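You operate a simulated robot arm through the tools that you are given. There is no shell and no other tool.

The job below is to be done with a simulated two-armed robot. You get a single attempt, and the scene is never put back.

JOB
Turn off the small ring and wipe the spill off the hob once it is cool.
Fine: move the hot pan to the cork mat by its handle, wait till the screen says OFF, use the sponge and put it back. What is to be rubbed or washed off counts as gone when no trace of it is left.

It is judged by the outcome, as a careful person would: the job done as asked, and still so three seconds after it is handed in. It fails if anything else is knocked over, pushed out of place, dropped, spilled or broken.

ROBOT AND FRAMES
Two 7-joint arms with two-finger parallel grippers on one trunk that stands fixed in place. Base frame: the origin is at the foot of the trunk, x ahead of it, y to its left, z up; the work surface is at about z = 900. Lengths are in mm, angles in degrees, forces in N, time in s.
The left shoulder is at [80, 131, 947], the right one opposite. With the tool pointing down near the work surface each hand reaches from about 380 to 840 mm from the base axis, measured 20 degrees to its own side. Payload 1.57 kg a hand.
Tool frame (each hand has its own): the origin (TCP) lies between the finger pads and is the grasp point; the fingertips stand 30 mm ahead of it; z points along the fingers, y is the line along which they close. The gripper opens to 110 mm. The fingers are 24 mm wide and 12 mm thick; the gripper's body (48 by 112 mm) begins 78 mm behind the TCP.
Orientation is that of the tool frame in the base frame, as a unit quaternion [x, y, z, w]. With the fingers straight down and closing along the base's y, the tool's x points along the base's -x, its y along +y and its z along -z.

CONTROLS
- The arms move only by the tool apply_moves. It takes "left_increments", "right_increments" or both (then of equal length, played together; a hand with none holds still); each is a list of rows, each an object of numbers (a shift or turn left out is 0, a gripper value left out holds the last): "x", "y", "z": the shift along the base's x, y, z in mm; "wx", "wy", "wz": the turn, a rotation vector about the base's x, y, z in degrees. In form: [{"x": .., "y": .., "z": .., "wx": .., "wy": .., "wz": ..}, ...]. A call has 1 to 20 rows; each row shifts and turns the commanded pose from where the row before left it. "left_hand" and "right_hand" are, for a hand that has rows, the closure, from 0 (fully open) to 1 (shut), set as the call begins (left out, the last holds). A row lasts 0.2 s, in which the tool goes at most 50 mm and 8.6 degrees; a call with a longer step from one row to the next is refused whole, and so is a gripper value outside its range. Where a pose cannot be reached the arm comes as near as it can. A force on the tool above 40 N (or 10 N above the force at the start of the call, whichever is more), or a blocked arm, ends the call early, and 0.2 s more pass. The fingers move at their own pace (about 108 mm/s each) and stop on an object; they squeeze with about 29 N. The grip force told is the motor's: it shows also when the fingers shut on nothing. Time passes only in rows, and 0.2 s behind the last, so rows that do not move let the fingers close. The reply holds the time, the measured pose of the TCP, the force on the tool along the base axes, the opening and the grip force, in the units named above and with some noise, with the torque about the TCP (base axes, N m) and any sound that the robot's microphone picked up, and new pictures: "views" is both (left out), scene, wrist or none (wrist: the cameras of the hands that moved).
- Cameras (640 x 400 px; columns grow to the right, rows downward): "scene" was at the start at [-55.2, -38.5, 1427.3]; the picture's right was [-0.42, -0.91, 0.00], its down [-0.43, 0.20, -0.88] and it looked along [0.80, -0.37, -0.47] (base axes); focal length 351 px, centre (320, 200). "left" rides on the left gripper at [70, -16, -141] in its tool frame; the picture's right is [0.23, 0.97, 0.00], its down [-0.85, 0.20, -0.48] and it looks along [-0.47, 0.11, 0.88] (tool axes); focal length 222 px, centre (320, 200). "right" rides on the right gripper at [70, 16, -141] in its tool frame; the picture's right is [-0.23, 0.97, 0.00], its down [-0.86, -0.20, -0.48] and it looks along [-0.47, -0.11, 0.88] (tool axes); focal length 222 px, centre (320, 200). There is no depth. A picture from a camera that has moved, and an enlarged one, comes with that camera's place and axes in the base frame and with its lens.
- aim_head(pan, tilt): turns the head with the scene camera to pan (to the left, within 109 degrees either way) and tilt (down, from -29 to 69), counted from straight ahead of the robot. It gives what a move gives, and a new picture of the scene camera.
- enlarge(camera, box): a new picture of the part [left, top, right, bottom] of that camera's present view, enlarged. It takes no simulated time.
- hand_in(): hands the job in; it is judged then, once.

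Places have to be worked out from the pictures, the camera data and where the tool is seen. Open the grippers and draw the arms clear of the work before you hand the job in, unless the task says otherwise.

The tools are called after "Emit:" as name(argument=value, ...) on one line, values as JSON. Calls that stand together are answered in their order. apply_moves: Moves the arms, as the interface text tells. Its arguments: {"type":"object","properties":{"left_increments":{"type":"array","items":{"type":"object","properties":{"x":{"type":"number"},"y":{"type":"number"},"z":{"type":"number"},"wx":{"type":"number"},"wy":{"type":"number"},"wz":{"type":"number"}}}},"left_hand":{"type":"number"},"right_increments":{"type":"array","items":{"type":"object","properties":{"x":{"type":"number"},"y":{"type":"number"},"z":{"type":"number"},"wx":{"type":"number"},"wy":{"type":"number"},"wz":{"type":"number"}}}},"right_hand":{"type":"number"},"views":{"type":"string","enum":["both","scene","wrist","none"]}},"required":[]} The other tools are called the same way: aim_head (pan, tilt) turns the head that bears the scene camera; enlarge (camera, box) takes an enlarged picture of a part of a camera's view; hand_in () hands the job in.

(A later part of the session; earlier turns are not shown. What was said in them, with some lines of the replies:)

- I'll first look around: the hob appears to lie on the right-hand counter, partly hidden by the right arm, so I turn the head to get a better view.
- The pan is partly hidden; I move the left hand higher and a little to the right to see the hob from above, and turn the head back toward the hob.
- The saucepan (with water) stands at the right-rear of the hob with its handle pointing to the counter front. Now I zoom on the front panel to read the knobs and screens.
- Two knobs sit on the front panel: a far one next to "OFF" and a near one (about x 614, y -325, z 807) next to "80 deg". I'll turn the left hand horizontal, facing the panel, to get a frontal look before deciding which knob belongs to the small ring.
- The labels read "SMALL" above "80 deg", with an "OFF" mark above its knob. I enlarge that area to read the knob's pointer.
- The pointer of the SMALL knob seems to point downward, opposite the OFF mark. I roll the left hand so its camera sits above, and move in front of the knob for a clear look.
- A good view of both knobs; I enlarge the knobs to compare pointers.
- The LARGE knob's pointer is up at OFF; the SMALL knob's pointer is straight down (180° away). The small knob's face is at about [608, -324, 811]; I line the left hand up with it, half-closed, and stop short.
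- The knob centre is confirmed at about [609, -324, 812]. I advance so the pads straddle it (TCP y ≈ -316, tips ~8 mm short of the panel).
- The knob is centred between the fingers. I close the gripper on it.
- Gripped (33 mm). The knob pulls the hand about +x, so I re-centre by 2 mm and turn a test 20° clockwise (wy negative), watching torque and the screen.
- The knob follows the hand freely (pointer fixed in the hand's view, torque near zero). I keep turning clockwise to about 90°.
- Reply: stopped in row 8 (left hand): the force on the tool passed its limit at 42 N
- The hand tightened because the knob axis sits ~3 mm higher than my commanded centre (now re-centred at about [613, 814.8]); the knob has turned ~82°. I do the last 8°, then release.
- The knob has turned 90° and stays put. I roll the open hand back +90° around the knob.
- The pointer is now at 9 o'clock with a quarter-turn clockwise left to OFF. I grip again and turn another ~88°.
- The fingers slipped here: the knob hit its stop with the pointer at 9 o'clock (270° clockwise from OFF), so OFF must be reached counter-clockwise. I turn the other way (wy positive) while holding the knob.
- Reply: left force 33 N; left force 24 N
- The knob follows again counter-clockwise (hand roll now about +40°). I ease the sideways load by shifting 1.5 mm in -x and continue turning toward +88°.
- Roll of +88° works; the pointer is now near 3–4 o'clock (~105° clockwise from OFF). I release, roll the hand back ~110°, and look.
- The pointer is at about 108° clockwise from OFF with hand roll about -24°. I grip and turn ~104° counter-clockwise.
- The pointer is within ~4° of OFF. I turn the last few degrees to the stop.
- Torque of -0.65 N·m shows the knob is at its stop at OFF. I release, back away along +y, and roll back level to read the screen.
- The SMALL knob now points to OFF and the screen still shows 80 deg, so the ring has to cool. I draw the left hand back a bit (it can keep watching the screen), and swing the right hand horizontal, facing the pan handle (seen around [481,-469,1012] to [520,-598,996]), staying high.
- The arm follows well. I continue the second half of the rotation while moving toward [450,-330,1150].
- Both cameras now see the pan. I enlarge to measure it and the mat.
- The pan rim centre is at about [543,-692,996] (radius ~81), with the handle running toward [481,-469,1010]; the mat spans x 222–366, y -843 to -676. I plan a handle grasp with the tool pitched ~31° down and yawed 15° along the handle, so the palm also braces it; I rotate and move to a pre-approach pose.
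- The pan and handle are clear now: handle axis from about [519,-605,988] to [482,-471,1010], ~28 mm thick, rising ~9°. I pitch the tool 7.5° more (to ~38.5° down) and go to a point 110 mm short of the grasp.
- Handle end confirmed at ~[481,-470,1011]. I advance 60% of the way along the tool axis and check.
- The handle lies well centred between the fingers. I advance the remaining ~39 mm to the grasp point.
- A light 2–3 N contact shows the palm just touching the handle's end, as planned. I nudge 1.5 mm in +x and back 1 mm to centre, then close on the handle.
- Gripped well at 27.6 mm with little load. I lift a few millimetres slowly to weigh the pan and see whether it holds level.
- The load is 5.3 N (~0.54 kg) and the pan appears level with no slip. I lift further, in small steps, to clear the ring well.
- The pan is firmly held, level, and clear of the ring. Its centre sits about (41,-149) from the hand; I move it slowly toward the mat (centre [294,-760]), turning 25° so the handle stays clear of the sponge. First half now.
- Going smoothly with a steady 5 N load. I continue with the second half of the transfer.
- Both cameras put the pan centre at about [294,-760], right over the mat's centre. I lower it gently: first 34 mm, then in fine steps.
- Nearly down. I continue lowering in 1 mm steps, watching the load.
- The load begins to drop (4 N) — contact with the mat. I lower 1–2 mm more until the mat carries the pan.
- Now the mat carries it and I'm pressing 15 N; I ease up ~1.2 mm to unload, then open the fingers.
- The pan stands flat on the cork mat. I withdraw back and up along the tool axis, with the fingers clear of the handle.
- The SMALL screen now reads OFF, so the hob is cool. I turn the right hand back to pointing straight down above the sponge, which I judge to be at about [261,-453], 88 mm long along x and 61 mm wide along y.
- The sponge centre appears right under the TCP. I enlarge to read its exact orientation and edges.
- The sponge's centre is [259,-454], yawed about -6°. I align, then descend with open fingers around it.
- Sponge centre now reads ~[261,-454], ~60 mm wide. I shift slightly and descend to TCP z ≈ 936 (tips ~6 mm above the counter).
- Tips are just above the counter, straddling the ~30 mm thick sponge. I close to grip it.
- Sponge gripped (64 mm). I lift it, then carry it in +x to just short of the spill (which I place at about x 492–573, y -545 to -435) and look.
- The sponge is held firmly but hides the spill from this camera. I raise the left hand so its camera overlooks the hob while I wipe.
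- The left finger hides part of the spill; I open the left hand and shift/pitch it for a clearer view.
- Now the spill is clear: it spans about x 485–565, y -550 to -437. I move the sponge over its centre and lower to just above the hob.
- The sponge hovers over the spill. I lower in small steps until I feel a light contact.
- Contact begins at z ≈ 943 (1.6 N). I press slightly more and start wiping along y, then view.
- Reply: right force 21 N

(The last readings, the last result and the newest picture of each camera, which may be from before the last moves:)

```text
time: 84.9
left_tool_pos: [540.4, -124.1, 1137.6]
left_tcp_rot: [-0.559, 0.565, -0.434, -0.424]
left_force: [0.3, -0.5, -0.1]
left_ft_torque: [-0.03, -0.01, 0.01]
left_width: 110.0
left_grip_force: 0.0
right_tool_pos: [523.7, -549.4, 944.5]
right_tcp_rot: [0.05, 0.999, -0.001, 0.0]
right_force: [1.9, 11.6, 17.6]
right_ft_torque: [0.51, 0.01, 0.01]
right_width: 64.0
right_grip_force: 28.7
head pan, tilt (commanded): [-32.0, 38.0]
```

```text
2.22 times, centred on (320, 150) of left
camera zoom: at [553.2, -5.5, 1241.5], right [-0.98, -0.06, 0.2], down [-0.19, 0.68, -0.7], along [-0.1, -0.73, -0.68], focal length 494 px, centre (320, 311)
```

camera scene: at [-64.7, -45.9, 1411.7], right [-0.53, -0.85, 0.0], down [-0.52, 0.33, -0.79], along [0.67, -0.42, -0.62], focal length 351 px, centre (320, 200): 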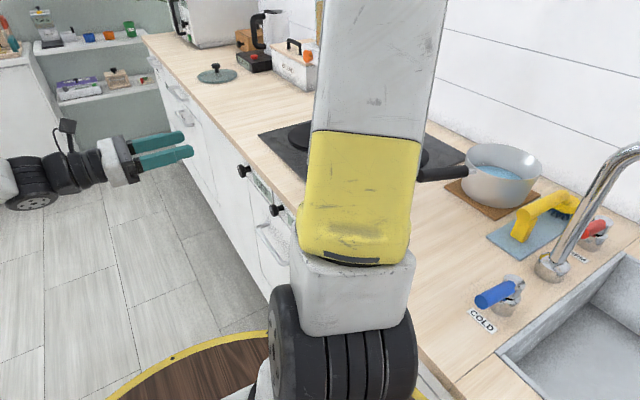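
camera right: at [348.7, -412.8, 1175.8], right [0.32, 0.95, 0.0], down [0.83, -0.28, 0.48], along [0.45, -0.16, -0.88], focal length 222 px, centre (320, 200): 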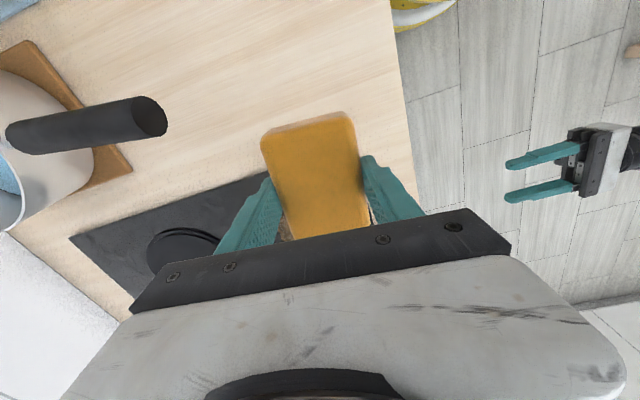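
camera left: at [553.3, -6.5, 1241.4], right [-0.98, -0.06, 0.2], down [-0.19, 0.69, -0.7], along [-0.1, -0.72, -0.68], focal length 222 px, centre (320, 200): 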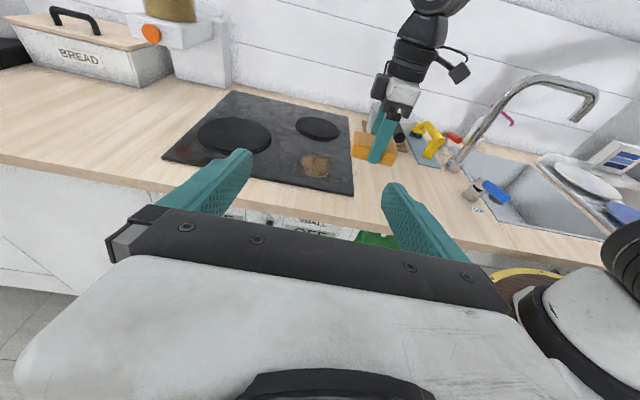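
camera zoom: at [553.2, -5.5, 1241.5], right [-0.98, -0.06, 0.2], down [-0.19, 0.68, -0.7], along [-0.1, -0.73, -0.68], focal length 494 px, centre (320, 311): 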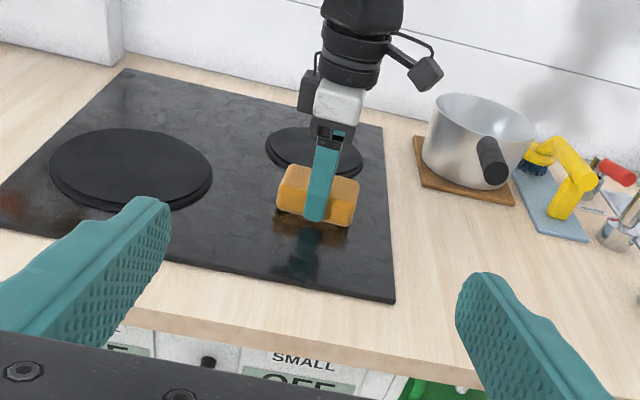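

The wipe removes the spill. I ease pressure slightly and make further passes offset to +x and -x so the whole outline is covered.

Emit:
apply_moves(right_increments=[{"x": 10, "z": 0.5}, {"x": 12}, {"y": -10}, {"y": 15}, {"y": 15}, {"y": 15}, {"y": 15}, {"y": 15}, {"y": 15}, {"y": 15}, {"y": 15}, {"y": 10}, {}], views="none")

Emit:
apply_moves(right_increments=[{"x": -15}, {"x": -15}, {"x": -14}, {"y": -15}, {"y": -15}, {"y": -15}, {"y": -15}, {"y": -15}, {"y": -15}, {"y": -15}, {"y": -15}, {"y": -10}, {}], views="none")

Emit:
enlarge(camera="left", box=[200, 60, 440, 240])

```text
time: 87.7
left_tool_pos: [540.6, -124.5, 1137.0]
left_tcp_rot: [-0.559, 0.565, -0.434, -0.425]
left_force: [-0.3, 0.4, -0.3]
left_ft_torque: [0.0, -0.02, -0.01]
left_width: 110.0
left_grip_force: 0.0
right_tool_pos: [545.3, -430.1, 943.4]
right_tcp_rot: [0.051, 0.999, -0.001, -0.002]
right_force: [-0.4, -1.3, 1.0]
right_ft_torque: [0.03, -0.11, -0.02]
right_width: 63.8
right_grip_force: 29.3
head pan, tilt (commanded): [-32.0, 38.0]
```

```text
time: 90.5
left_tool_pos: [540.2, -124.9, 1137.1]
left_tcp_rot: [-0.558, 0.565, -0.434, -0.425]
left_force: [-0.6, 0.6, -0.5]
left_ft_torque: [-0.01, 0.01, -0.02]
left_width: 109.9
left_grip_force: 0.2
right_tool_pos: [501.6, -562.3, 943.1]
right_tcp_rot: [0.051, 0.999, -0.002, -0.001]
right_force: [0.0, 1.1, 1.5]
right_ft_torque: [0.1, -0.03, 0.03]
right_width: 63.7
right_grip_force: 29.2
head pan, tilt (commanded): [-32.0, 38.0]
```

```text
2.22 times, centred on (320, 150) of left
camera zoom: at [553.5, -6.4, 1241.3], right [-0.98, -0.06, 0.2], down [-0.19, 0.69, -0.7], along [-0.1, -0.73, -0.68], focal length 494 px, centre (320, 311)
```

zoom: 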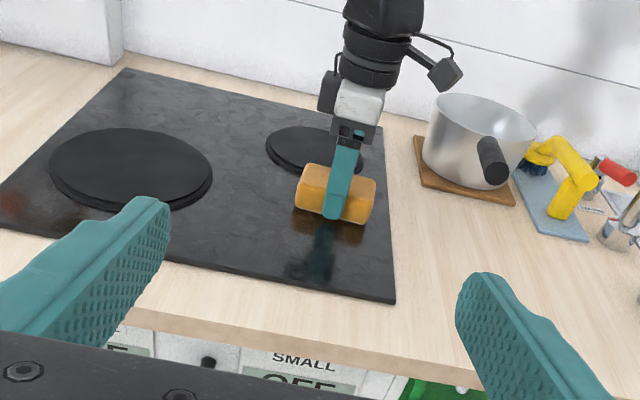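

Those passes had only ~1 N contact. I lift the sponge, move it aside, and inspect the hob closely.

Emit:
apply_moves(right_increments=[{"z": 15}, {"z": 25, "x": -20, "y": 10}, {"z": 30, "x": -35, "y": 30}, {"x": -35, "y": 35}, {}], views="none")

Emit:
enlarge(camera="left", box=[280, 110, 380, 200])

Emit:
enlarge(camera="left", box=[150, 80, 360, 200])

```text
refused: row 3 steps farther than a row can; nothing moved
```

```text
4.44 times, centred on (330, 155) of left
camera zoom: at [553.5, -6.4, 1241.3], right [-0.98, -0.06, 0.2], down [-0.19, 0.69, -0.7], along [-0.1, -0.73, -0.68], focal length 987 px, centre (276, 400)
```

zoom: 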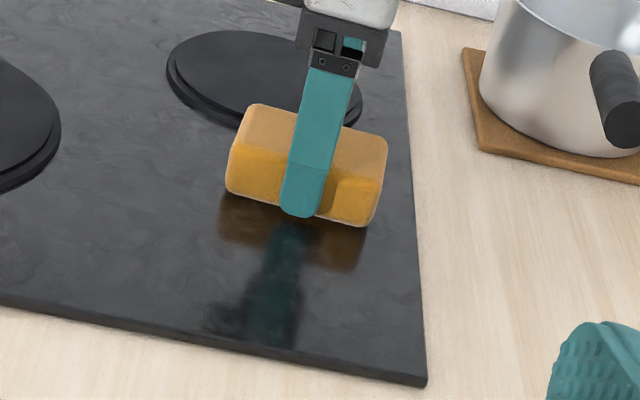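

```text
3.05 times, centred on (255, 140) of left
camera zoom: at [553.5, -6.4, 1241.3], right [-0.98, -0.06, 0.2], down [-0.19, 0.69, -0.7], along [-0.1, -0.73, -0.68], focal length 677 px, centre (518, 383)
```

zoom: 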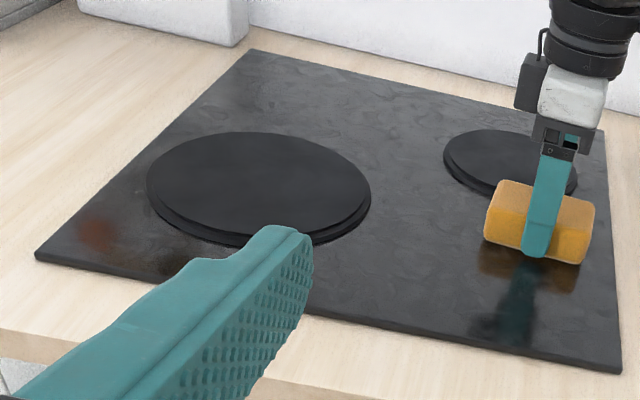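

The move was refused (step too long), nothing moved. Since I'm still in place, I do another firmer pass along both sides before lifting.

Emit:
apply_moves(right_increments=[{"z": -0.7}, {"y": 15}, {"y": 15}, {"y": 15}, {"y": 15}, {"y": 15}, {"y": 15}, {"y": 15}, {"y": 15}, {"y": 12}, {}], views="none")

Emit:
apply_moves(right_increments=[{"x": 15}, {"x": 15}, {"x": 14}, {"y": -15}, {"y": -15}, {"y": -15}, {"y": -15}, {"y": -15}, {"y": -15}, {"y": -15}, {"y": -15}, {"x": -12}, {"x": -12}, {}], views="none")

Emit:
apply_moves(right_increments=[{"z": 15}, {"z": 25, "x": -20, "y": 10}, {"z": 20, "x": -30, "y": 25}, {"z": 10, "x": -35, "y": 30}, {"x": -30, "y": 30}, {}], views="both")

Emit:
enlarge(camera="left", box=[280, 110, 380, 200])

```text
time: 92.9
left_tool_pos: [541.1, -125.1, 1137.4]
left_tcp_rot: [-0.558, 0.565, -0.435, -0.425]
left_force: [-0.6, -0.1, -0.3]
left_ft_torque: [0.01, -0.01, 0.03]
left_width: 110.3
left_grip_force: 0.1
right_tool_pos: [501.9, -429.2, 943.8]
right_tcp_rot: [0.051, 0.999, -0.001, 0.001]
right_force: [0.7, -10.6, 18.1]
right_ft_torque: [-0.18, 0.08, 0.02]
right_width: 63.7
right_grip_force: 29.0
head pan, tilt (commanded): [-32.0, 38.0]
```

```text
time: 95.9
left_tool_pos: [540.6, -123.8, 1137.2]
left_tcp_rot: [-0.558, 0.565, -0.434, -0.425]
left_force: [-0.1, -0.4, 0.5]
left_ft_torque: [-0.03, 0.02, -0.03]
left_width: 110.1
left_grip_force: 0.0
right_tool_pos: [521.1, -550.3, 943.2]
right_tcp_rot: [0.051, 0.999, -0.002, -0.001]
right_force: [1.0, 0.9, 3.0]
right_ft_torque: [0.06, -0.03, -0.06]
right_width: 63.7
right_grip_force: 29.3
head pan, tilt (commanded): [-32.0, 38.0]
```

```text
time: 97.3
left_tool_pos: [540.9, -124.1, 1136.8]
left_tcp_rot: [-0.558, 0.564, -0.435, -0.425]
left_force: [0.2, -0.9, 0.1]
left_ft_torque: [0.02, -0.02, 0.02]
left_width: 110.1
left_grip_force: 0.1
right_tool_pos: [405.8, -453.5, 1010.0]
right_tcp_rot: [0.051, 0.999, -0.002, 0.0]
right_force: [0.1, 1.0, 0.1]
right_ft_torque: [-0.01, -0.02, -0.01]
right_width: 63.8
right_grip_force: 28.9
head pan, tilt (commanded): [-32.0, 38.0]
camera scene: at [-64.7, -46.0, 1411.6], right [-0.53, -0.85, 0.0], down [-0.52, 0.33, -0.79], along [0.67, -0.42, -0.62], focal length 351 px, centre (320, 200)
camera right: at [339.0, -428.6, 1151.9], right [0.32, 0.95, 0.0], down [0.83, -0.28, 0.48], along [0.45, -0.16, -0.88], focal length 222 px, centre (320, 200)
```

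scene: 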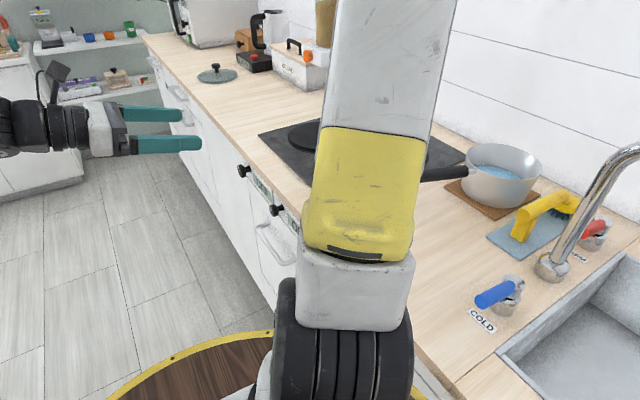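
right: 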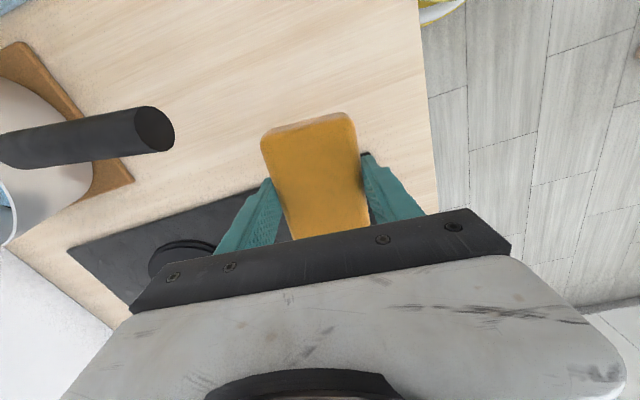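

```text
4.44 times, centred on (330, 155) of left
camera zoom: at [553.5, -6.5, 1241.3], right [-0.98, -0.06, 0.2], down [-0.19, 0.69, -0.7], along [-0.1, -0.73, -0.68], focal length 987 px, centre (276, 400)
```

zoom: 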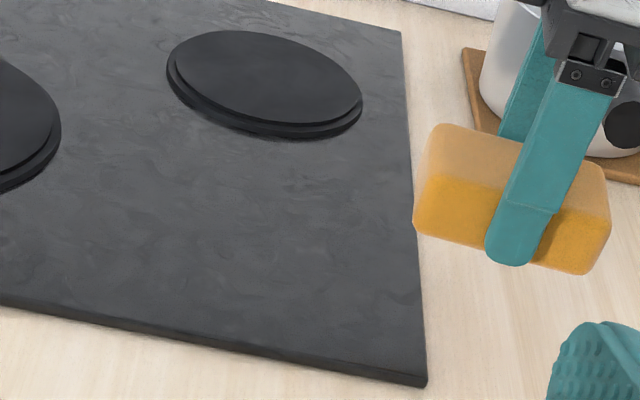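

The spill area looks completely clean. I tilt the left camera from a steeper, higher viewpoint to check the entire hob for any trace (and whether the reddish tint at the left is only a reflection).

Emit:
apply_moves(left_increments=[{"x": 15, "y": -15, "z": 25, "wx": 6}, {"x": 15, "y": -15, "z": 25, "wx": 6}, {"x": 15, "y": -15, "z": 25, "wx": 6}, {"x": 15, "y": -15, "z": 25, "wx": 6}, {}], views="wrist")

Emit:
enlarge(camera="left", box=[140, 60, 420, 235])

```text
time: 98.5
left_tool_pos: [601.1, -185.8, 1236.0]
left_tcp_rot: [-0.635, 0.643, -0.307, -0.299]
left_force: [-0.2, 0.3, -0.9]
left_ft_torque: [0.01, 0.02, -0.02]
left_width: 110.0
left_grip_force: 0.0
right_tool_pos: [406.2, -453.5, 1010.2]
right_tcp_rot: [0.051, 0.999, -0.001, -0.001]
right_force: [0.1, -0.5, -0.1]
right_ft_torque: [0.01, -0.01, 0.0]
right_width: 63.7
right_grip_force: 28.7
head pan, tilt (commanded): [-32.0, 38.0]
camera left: at [613.6, -119.9, 1379.3], right [-0.98, -0.14, 0.16], down [-0.19, 0.91, -0.36], along [-0.1, -0.38, -0.92], focal length 222 px, centre (320, 200)
```

left: 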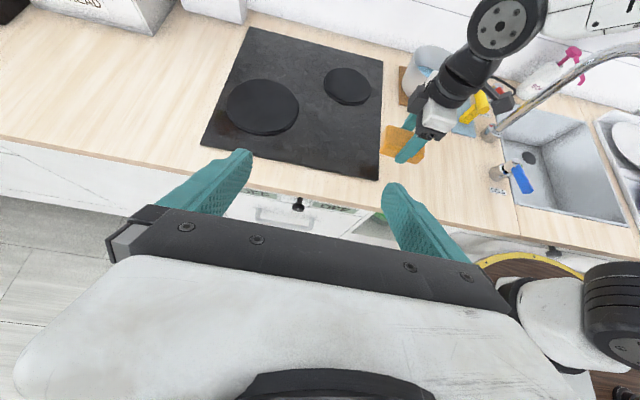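

```text
2.29 times, centred on (280, 148) of left
camera zoom: at [613.6, -119.9, 1379.3], right [-0.98, -0.14, 0.16], down [-0.19, 0.91, -0.36], along [-0.1, -0.38, -0.92], focal length 508 px, centre (411, 320)
```

zoom: 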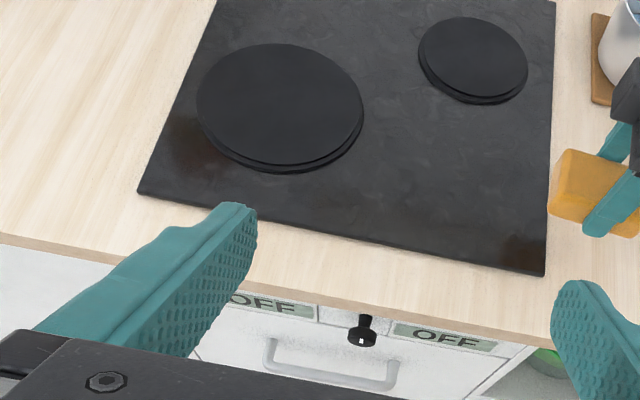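

Faint brownish tints appear at differing hob places in different views, suggesting reflections. I zoom in closely to confirm.

Emit:
enlarge(camera="left", box=[195, 100, 255, 160])

Emit:
enlarge(camera="left", box=[290, 90, 400, 185])

```text
6.67 times, centred on (225, 130) of left
camera zoom: at [613.6, -119.9, 1379.3], right [-0.98, -0.14, 0.16], down [-0.19, 0.91, -0.36], along [-0.1, -0.38, -0.92], focal length 1481 px, centre (953, 667)
```

zoom: 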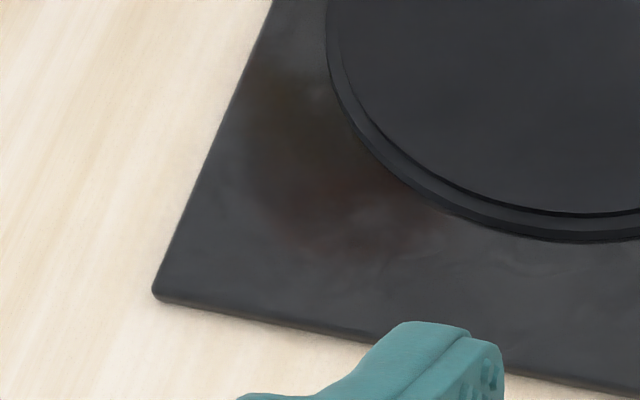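

```text
4.21 times, centred on (345, 138) of left
camera zoom: at [613.6, -119.9, 1379.3], right [-0.98, -0.14, 0.16], down [-0.19, 0.91, -0.36], along [-0.1, -0.38, -0.92], focal length 935 px, centre (215, 463)
```

zoom: 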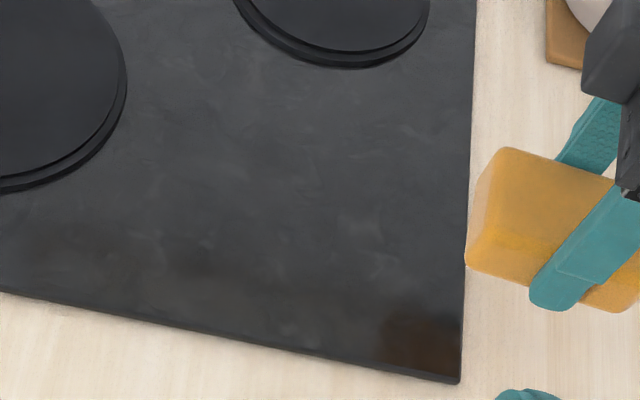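

The remaining tints are soft reflections (one is the sponge's own); the spill is gone. I carry the sponge back to its place: x -146, y -1, then down ~77 mm.

Emit:
apply_moves(right_increments=[{"x": -15, "y": 8}, {"x": -30, "y": 4}, {"x": -35}, {"x": -30}, {"x": -20, "y": -5}, {"x": -16, "y": -8}, {"z": -20}, {"z": -25}, {"z": -15}, {"z": -8}, {}], views="both")

Emit:
enlarge(camera="left", box=[340, 60, 520, 200])

```text
time: 100.9
left_tool_pos: [600.1, -184.8, 1235.5]
left_tcp_rot: [-0.634, 0.643, -0.307, -0.299]
left_force: [-0.7, -1.5, -0.7]
left_ft_torque: [-0.02, -0.01, -0.01]
left_width: 109.6
left_grip_force: 0.0
right_tool_pos: [260.7, -456.2, 945.7]
right_tcp_rot: [0.051, 0.999, -0.001, -0.002]
right_force: [0.0, 0.0, -0.4]
right_ft_torque: [0.01, -0.01, -0.01]
right_width: 63.6
right_grip_force: 28.7
head pan, tilt (commanded): [-32.0, 38.0]
camera scene: at [-64.8, -45.9, 1411.6], right [-0.53, -0.85, 0.0], down [-0.52, 0.33, -0.79], along [0.67, -0.42, -0.62], focal length 351 px, centre (320, 200)
camera right: at [193.4, -430.7, 1086.1], right [0.32, 0.95, 0.0], down [0.83, -0.28, 0.48], along [0.45, -0.16, -0.88], focal length 222 px, centre (320, 200)
```

scene: 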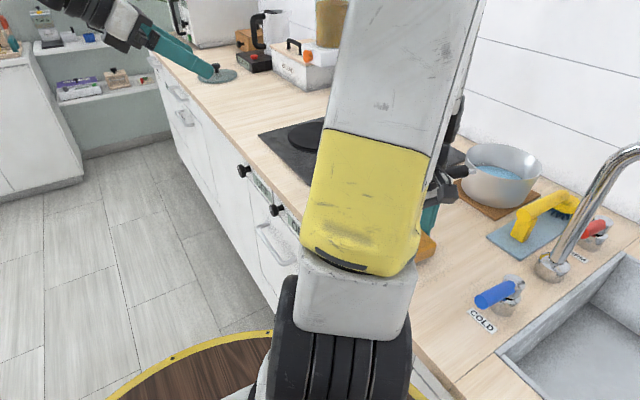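
right: 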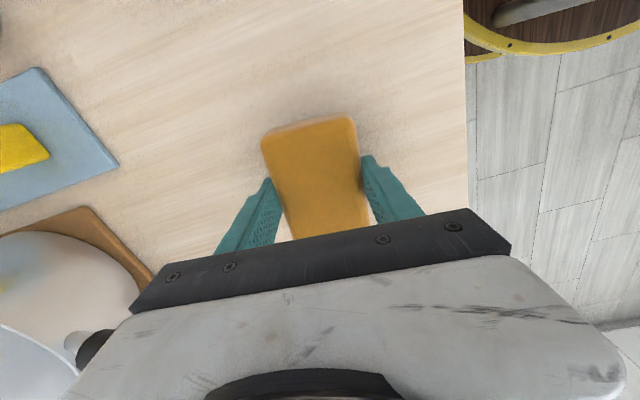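

```text
2.86 times, centred on (430, 130) of left
camera zoom: at [613.5, -119.8, 1379.1], right [-0.98, -0.14, 0.16], down [-0.19, 0.91, -0.36], along [-0.1, -0.39, -0.92], focal length 635 px, centre (6, 400)
```

zoom: 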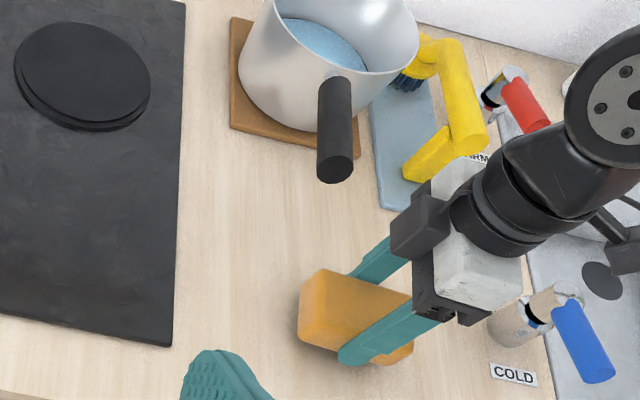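

The hob looks clean now (the tint was the sponge's reflection). I lower the last ~9 mm gently until contact.

Emit:
apply_moves(right_increments=[{"z": -3}, {"z": -2.5}, {"z": -2}, {}], views="none")

Emit:
apply_moves(right_increments=[{"z": -0.8}, {"z": -0.7}, {}], views="none")

```text
time: 101.9
left_tool_pos: [600.4, -186.5, 1236.6]
left_tcp_rot: [-0.634, 0.643, -0.307, -0.3]
left_force: [-0.4, 0.3, -0.5]
left_ft_torque: [-0.02, 0.05, -0.02]
left_width: 109.8
left_grip_force: 0.0
right_tool_pos: [260.5, -455.7, 937.9]
right_tcp_rot: [0.05, 0.999, 0.0, 0.0]
right_force: [0.2, 0.5, 0.4]
right_ft_torque: [0.0, 0.0, 0.01]
right_width: 63.8
right_grip_force: 29.1
head pan, tilt (commanded): [-32.0, 38.0]
```

```text
time: 102.7
left_tool_pos: [600.2, -185.9, 1235.9]
left_tcp_rot: [-0.635, 0.643, -0.307, -0.299]
left_force: [0.4, -0.2, -0.3]
left_ft_torque: [0.01, -0.01, 0.0]
left_width: 110.1
left_grip_force: 0.0
right_tool_pos: [260.8, -455.0, 936.0]
right_tcp_rot: [0.052, 0.999, -0.001, -0.001]
right_force: [-0.7, -0.3, -0.4]
right_ft_torque: [-0.01, 0.03, -0.03]
right_width: 63.5
right_grip_force: 29.0
head pan, tilt (commanded): [-32.0, 38.0]
```

I'm back at the pick-up height with no load yet; one more small step to confirm contact.

Emit:
apply_moves(right_increments=[{"z": -0.6}, {}], views="none")

```text
time: 103.3
left_tool_pos: [600.7, -185.9, 1236.1]
left_tcp_rot: [-0.635, 0.642, -0.308, -0.299]
left_force: [0.1, -0.9, 0.6]
left_ft_torque: [0.01, 0.01, -0.02]
left_width: 109.9
left_grip_force: 0.0
right_tool_pos: [259.4, -455.7, 935.7]
right_tcp_rot: [0.051, 0.999, -0.001, -0.001]
right_force: [0.1, -0.4, -0.9]
right_ft_torque: [0.0, 0.0, 0.02]
right_width: 63.8
right_grip_force: 29.3
head pan, tilt (commanded): [-32.0, 38.0]
```

Emit:
apply_moves(right_increments=[{"z": -0.6}, {}], views="none")

Emit:
apply_moves(right_increments=[{"z": -0.6}, {}], views="none")

```text
time: 103.9
left_tool_pos: [600.0, -185.0, 1236.1]
left_tcp_rot: [-0.634, 0.644, -0.306, -0.3]
left_force: [-0.2, -0.6, 0.0]
left_ft_torque: [0.02, 0.02, -0.01]
left_width: 109.9
left_grip_force: 0.0
right_tool_pos: [260.9, -454.2, 934.2]
right_tcp_rot: [0.051, 0.999, -0.002, -0.001]
right_force: [-0.2, 1.0, 2.8]
right_ft_torque: [0.14, -0.02, 0.02]
right_width: 63.7
right_grip_force: 28.5
head pan, tilt (commanded): [-32.0, 38.0]
```

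```text
time: 104.5
left_tool_pos: [599.9, -185.0, 1237.5]
left_tcp_rot: [-0.635, 0.643, -0.308, -0.299]
left_force: [0.2, -0.1, 0.4]
left_ft_torque: [0.02, 0.01, 0.01]
left_width: 109.7
left_grip_force: 0.0
right_tool_pos: [258.9, -456.2, 934.0]
right_tcp_rot: [0.05, 0.999, -0.002, -0.001]
right_force: [0.2, 1.0, 4.1]
right_ft_torque: [0.18, -0.02, 0.0]
right_width: 63.9
right_grip_force: 29.0
head pan, tilt (commanded): [-32.0, 38.0]
```

The sponge now rests on the counter (4 N). I open the fingers and lift straight up.

Emit:
apply_moves(right_increments=[{}, {}, {}], right_hand=0, views="none")

Emit:
apply_moves(right_increments=[{"z": 10}, {"z": 30}, {"z": 40}, {"z": 40}, {"z": 40}, {"z": 35}, {}], views="both")

Emit:
enlarge(camera="right", box=[240, 60, 400, 200])

Emit:
enlarge(camera="left", box=[140, 40, 480, 235])

```text
time: 105.3
left_tool_pos: [600.1, -184.9, 1235.9]
left_tcp_rot: [-0.635, 0.643, -0.308, -0.299]
left_force: [-0.1, 0.3, 0.7]
left_ft_torque: [-0.01, 0.0, 0.0]
left_width: 110.0
left_grip_force: 0.0
right_tool_pos: [260.9, -456.5, 935.3]
right_tcp_rot: [0.05, 0.999, 0.0, -0.001]
right_force: [-0.5, -0.1, 0.3]
right_ft_torque: [0.03, -0.01, -0.03]
right_width: 109.8
right_grip_force: 0.0
head pan, tilt (commanded): [-32.0, 38.0]
```

```text
time: 106.9
left_tool_pos: [601.5, -184.5, 1236.1]
left_tcp_rot: [-0.635, 0.642, -0.308, -0.299]
left_force: [0.2, -0.2, 0.4]
left_ft_torque: [-0.01, 0.01, 0.0]
left_width: 110.1
left_grip_force: 0.1
right_tool_pos: [260.3, -455.4, 1126.6]
right_tcp_rot: [0.05, 0.999, -0.001, -0.001]
right_force: [0.1, 0.1, 1.2]
right_ft_torque: [-0.02, 0.0, 0.01]
right_width: 110.3
right_grip_force: 0.1
head pan, tilt (commanded): [-32.0, 38.0]
camera scene: at [-64.8, -45.9, 1411.6], right [-0.53, -0.85, 0.0], down [-0.52, 0.33, -0.79], along [0.67, -0.42, -0.62], focal length 351 px, centre (320, 200)
camera right: at [193.1, -431.6, 1268.1], right [0.32, 0.95, 0.0], down [0.83, -0.28, 0.48], along [0.45, -0.16, -0.88], focal length 222 px, centre (320, 200)
```

scene: 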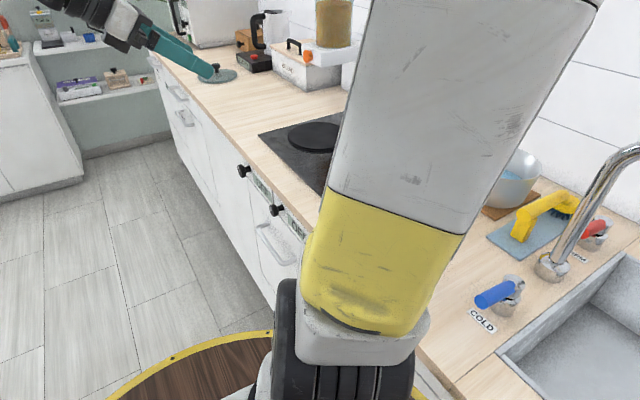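
right: 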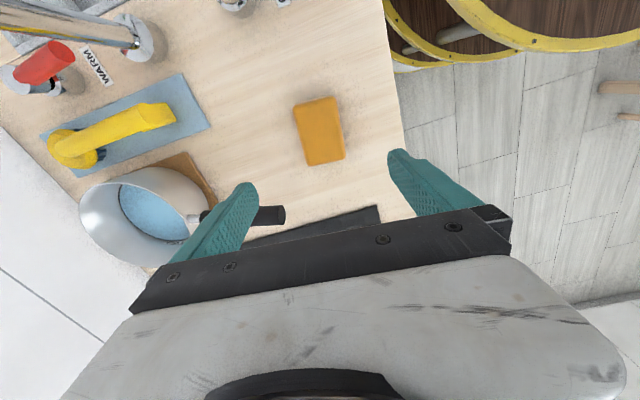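

```text
2.86 times, centred on (320, 130) of right
camera zoom: at [193.1, -431.6, 1268.1], right [0.32, 0.95, 0.0], down [0.83, -0.28, 0.48], along [0.45, -0.16, -0.88], focal length 635 px, centre (320, 400)
```

zoom: 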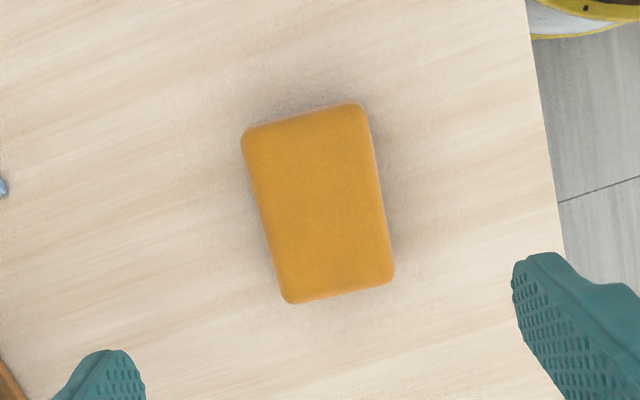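

```text
1.88 times, centred on (310, 138) of left
camera zoom: at [613.5, -119.8, 1379.1], right [-0.98, -0.14, 0.16], down [-0.19, 0.91, -0.36], along [-0.1, -0.39, -0.92], focal length 418 px, centre (339, 318)
```

zoom: 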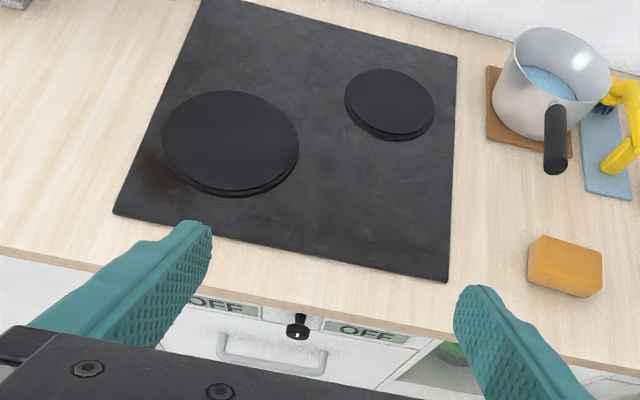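

Sponge is back within ~2 mm of its original spot, pan stands on the mat, hob is clean and both screens read OFF. I draw both open arms clear and take a last look from a different angle.

Emit:
apply_moves(left_increments=[{"x": -20, "y": 25}, {"x": -20, "y": 25}, {"x": -20, "y": 25}, {"x": -20, "y": 25}, {"x": -10, "y": 20}, {}], right_increments=[{"x": 8, "y": 20, "z": 15}, {"x": 8, "y": 20, "z": 15}, {"x": 8, "y": 20, "z": 15}, {"x": 8, "y": 20, "z": 15}, {"x": 5, "y": 15, "z": 10}, {}], views="both")

Emit:
enlarge(camera="left", box=[100, 20, 480, 240])

Emit:
enlarge(camera="right", box=[0, 0, 420, 260])

```text
time: 108.3
left_tool_pos: [511.2, -64.9, 1236.6]
left_tcp_rot: [-0.635, 0.643, -0.307, -0.299]
left_force: [0.2, -0.2, 0.0]
left_ft_torque: [0.01, 0.02, -0.02]
left_width: 109.8
left_grip_force: 0.1
right_tool_pos: [296.7, -361.3, 1200.9]
right_tcp_rot: [0.05, 0.999, -0.002, -0.001]
right_force: [0.6, -0.5, -0.1]
right_ft_torque: [0.0, -0.01, -0.02]
right_width: 109.9
right_grip_force: 0.1
head pan, tilt (commanded): [-32.0, 38.0]
camera scene: at [-64.8, -45.9, 1411.6], right [-0.53, -0.85, 0.0], down [-0.52, 0.33, -0.79], along [0.67, -0.42, -0.62], focal length 351 px, centre (320, 200)
camera right: at [229.3, -336.7, 1340.8], right [0.32, 0.95, 0.0], down [0.83, -0.28, 0.48], along [0.45, -0.16, -0.88], focal length 222 px, centre (320, 200)
camera left: at [523.5, 1.0, 1380.0], right [-0.98, -0.14, 0.16], down [-0.19, 0.91, -0.36], along [-0.1, -0.39, -0.92], focal length 222 px, centre (320, 200)
```

scene: 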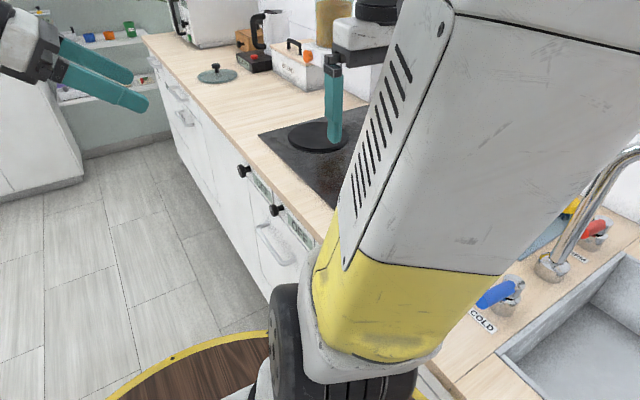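
right: 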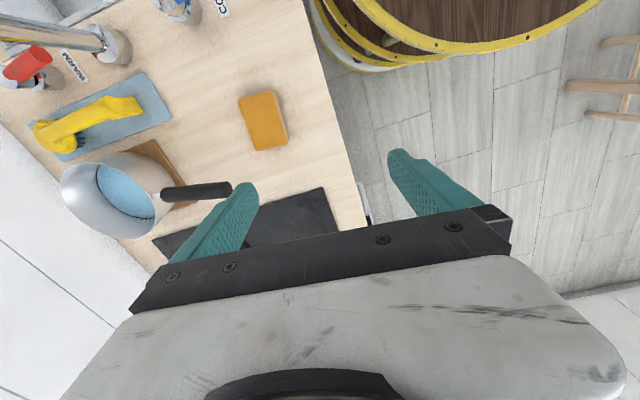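
left: 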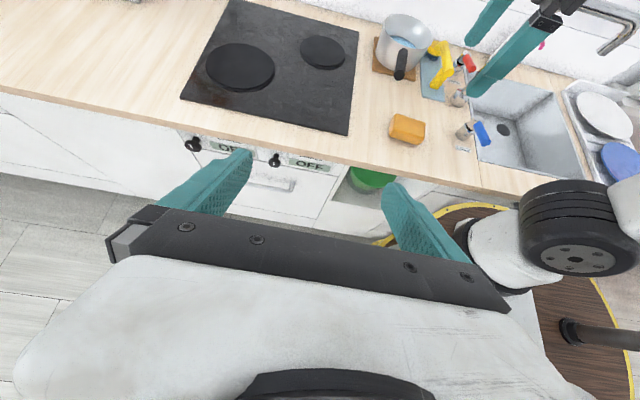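

```text
1.68 times, centred on (290, 130) of left
camera zoom: at [523.5, 1.0, 1380.0], right [-0.98, -0.14, 0.16], down [-0.19, 0.91, -0.36], along [-0.1, -0.39, -0.92], focal length 374 px, centre (370, 318)
```

zoom: 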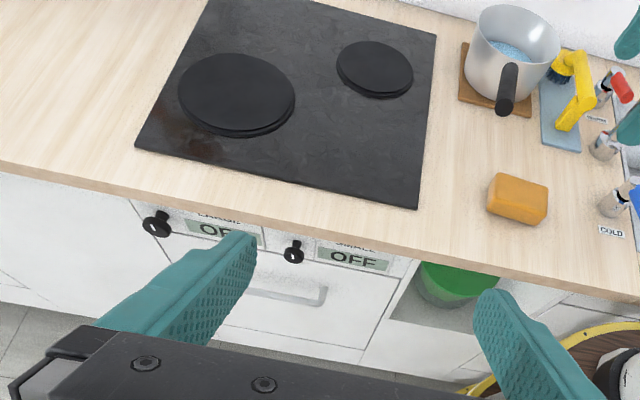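

```text
1.52 times, centred on (210, 130) of right
camera zoom: at [229.3, -336.7, 1340.8], right [0.32, 0.95, 0.0], down [0.83, -0.28, 0.48], along [0.45, -0.16, -0.88], focal length 338 px, centre (488, 307)
```

zoom: 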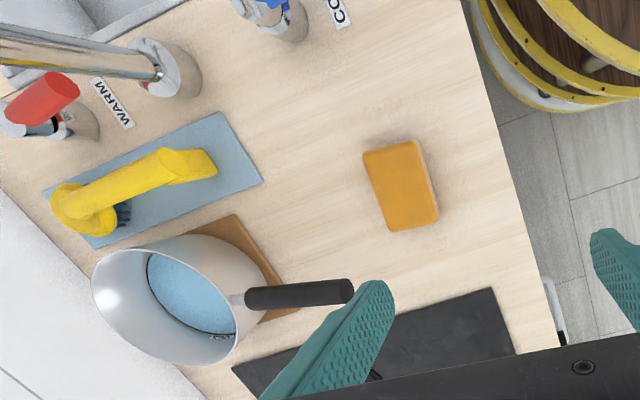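

The reddish tint has moved with the camera, so it's a reflection. The hob is clean, both screens read OFF, the pan is on the mat, the sponge is back, and both arms are open and clear, so I hand the job in.

Emit:
hand_in()

```text
The job is handed in.
```

I turned off the small ring and wiped the spill off the hob once the small ring's screen read OFF. No trace of the spill shows in the camera views I took afterwards.

- **Ring:** The knob points to OFF. I first turned it the wrong way (clockwise) until it hit its stop, then brought it back counter-clockwise to OFF.
- **Pan:** I carried it by its handle, level, to the cork mat. It stands roughly at the centre of the mat, and I saw no water spill.
- **Spill:** I made several passes with the sponge over the whole patch. A faint reddish tint still shows on the hob in some views. It moves as the camera moves, so I took it to be a reflection, not residue.
- **Sponge:** It is back within about 2 mm of where it was.

I did not see anything else move, and both arms are open and clear of the counter.
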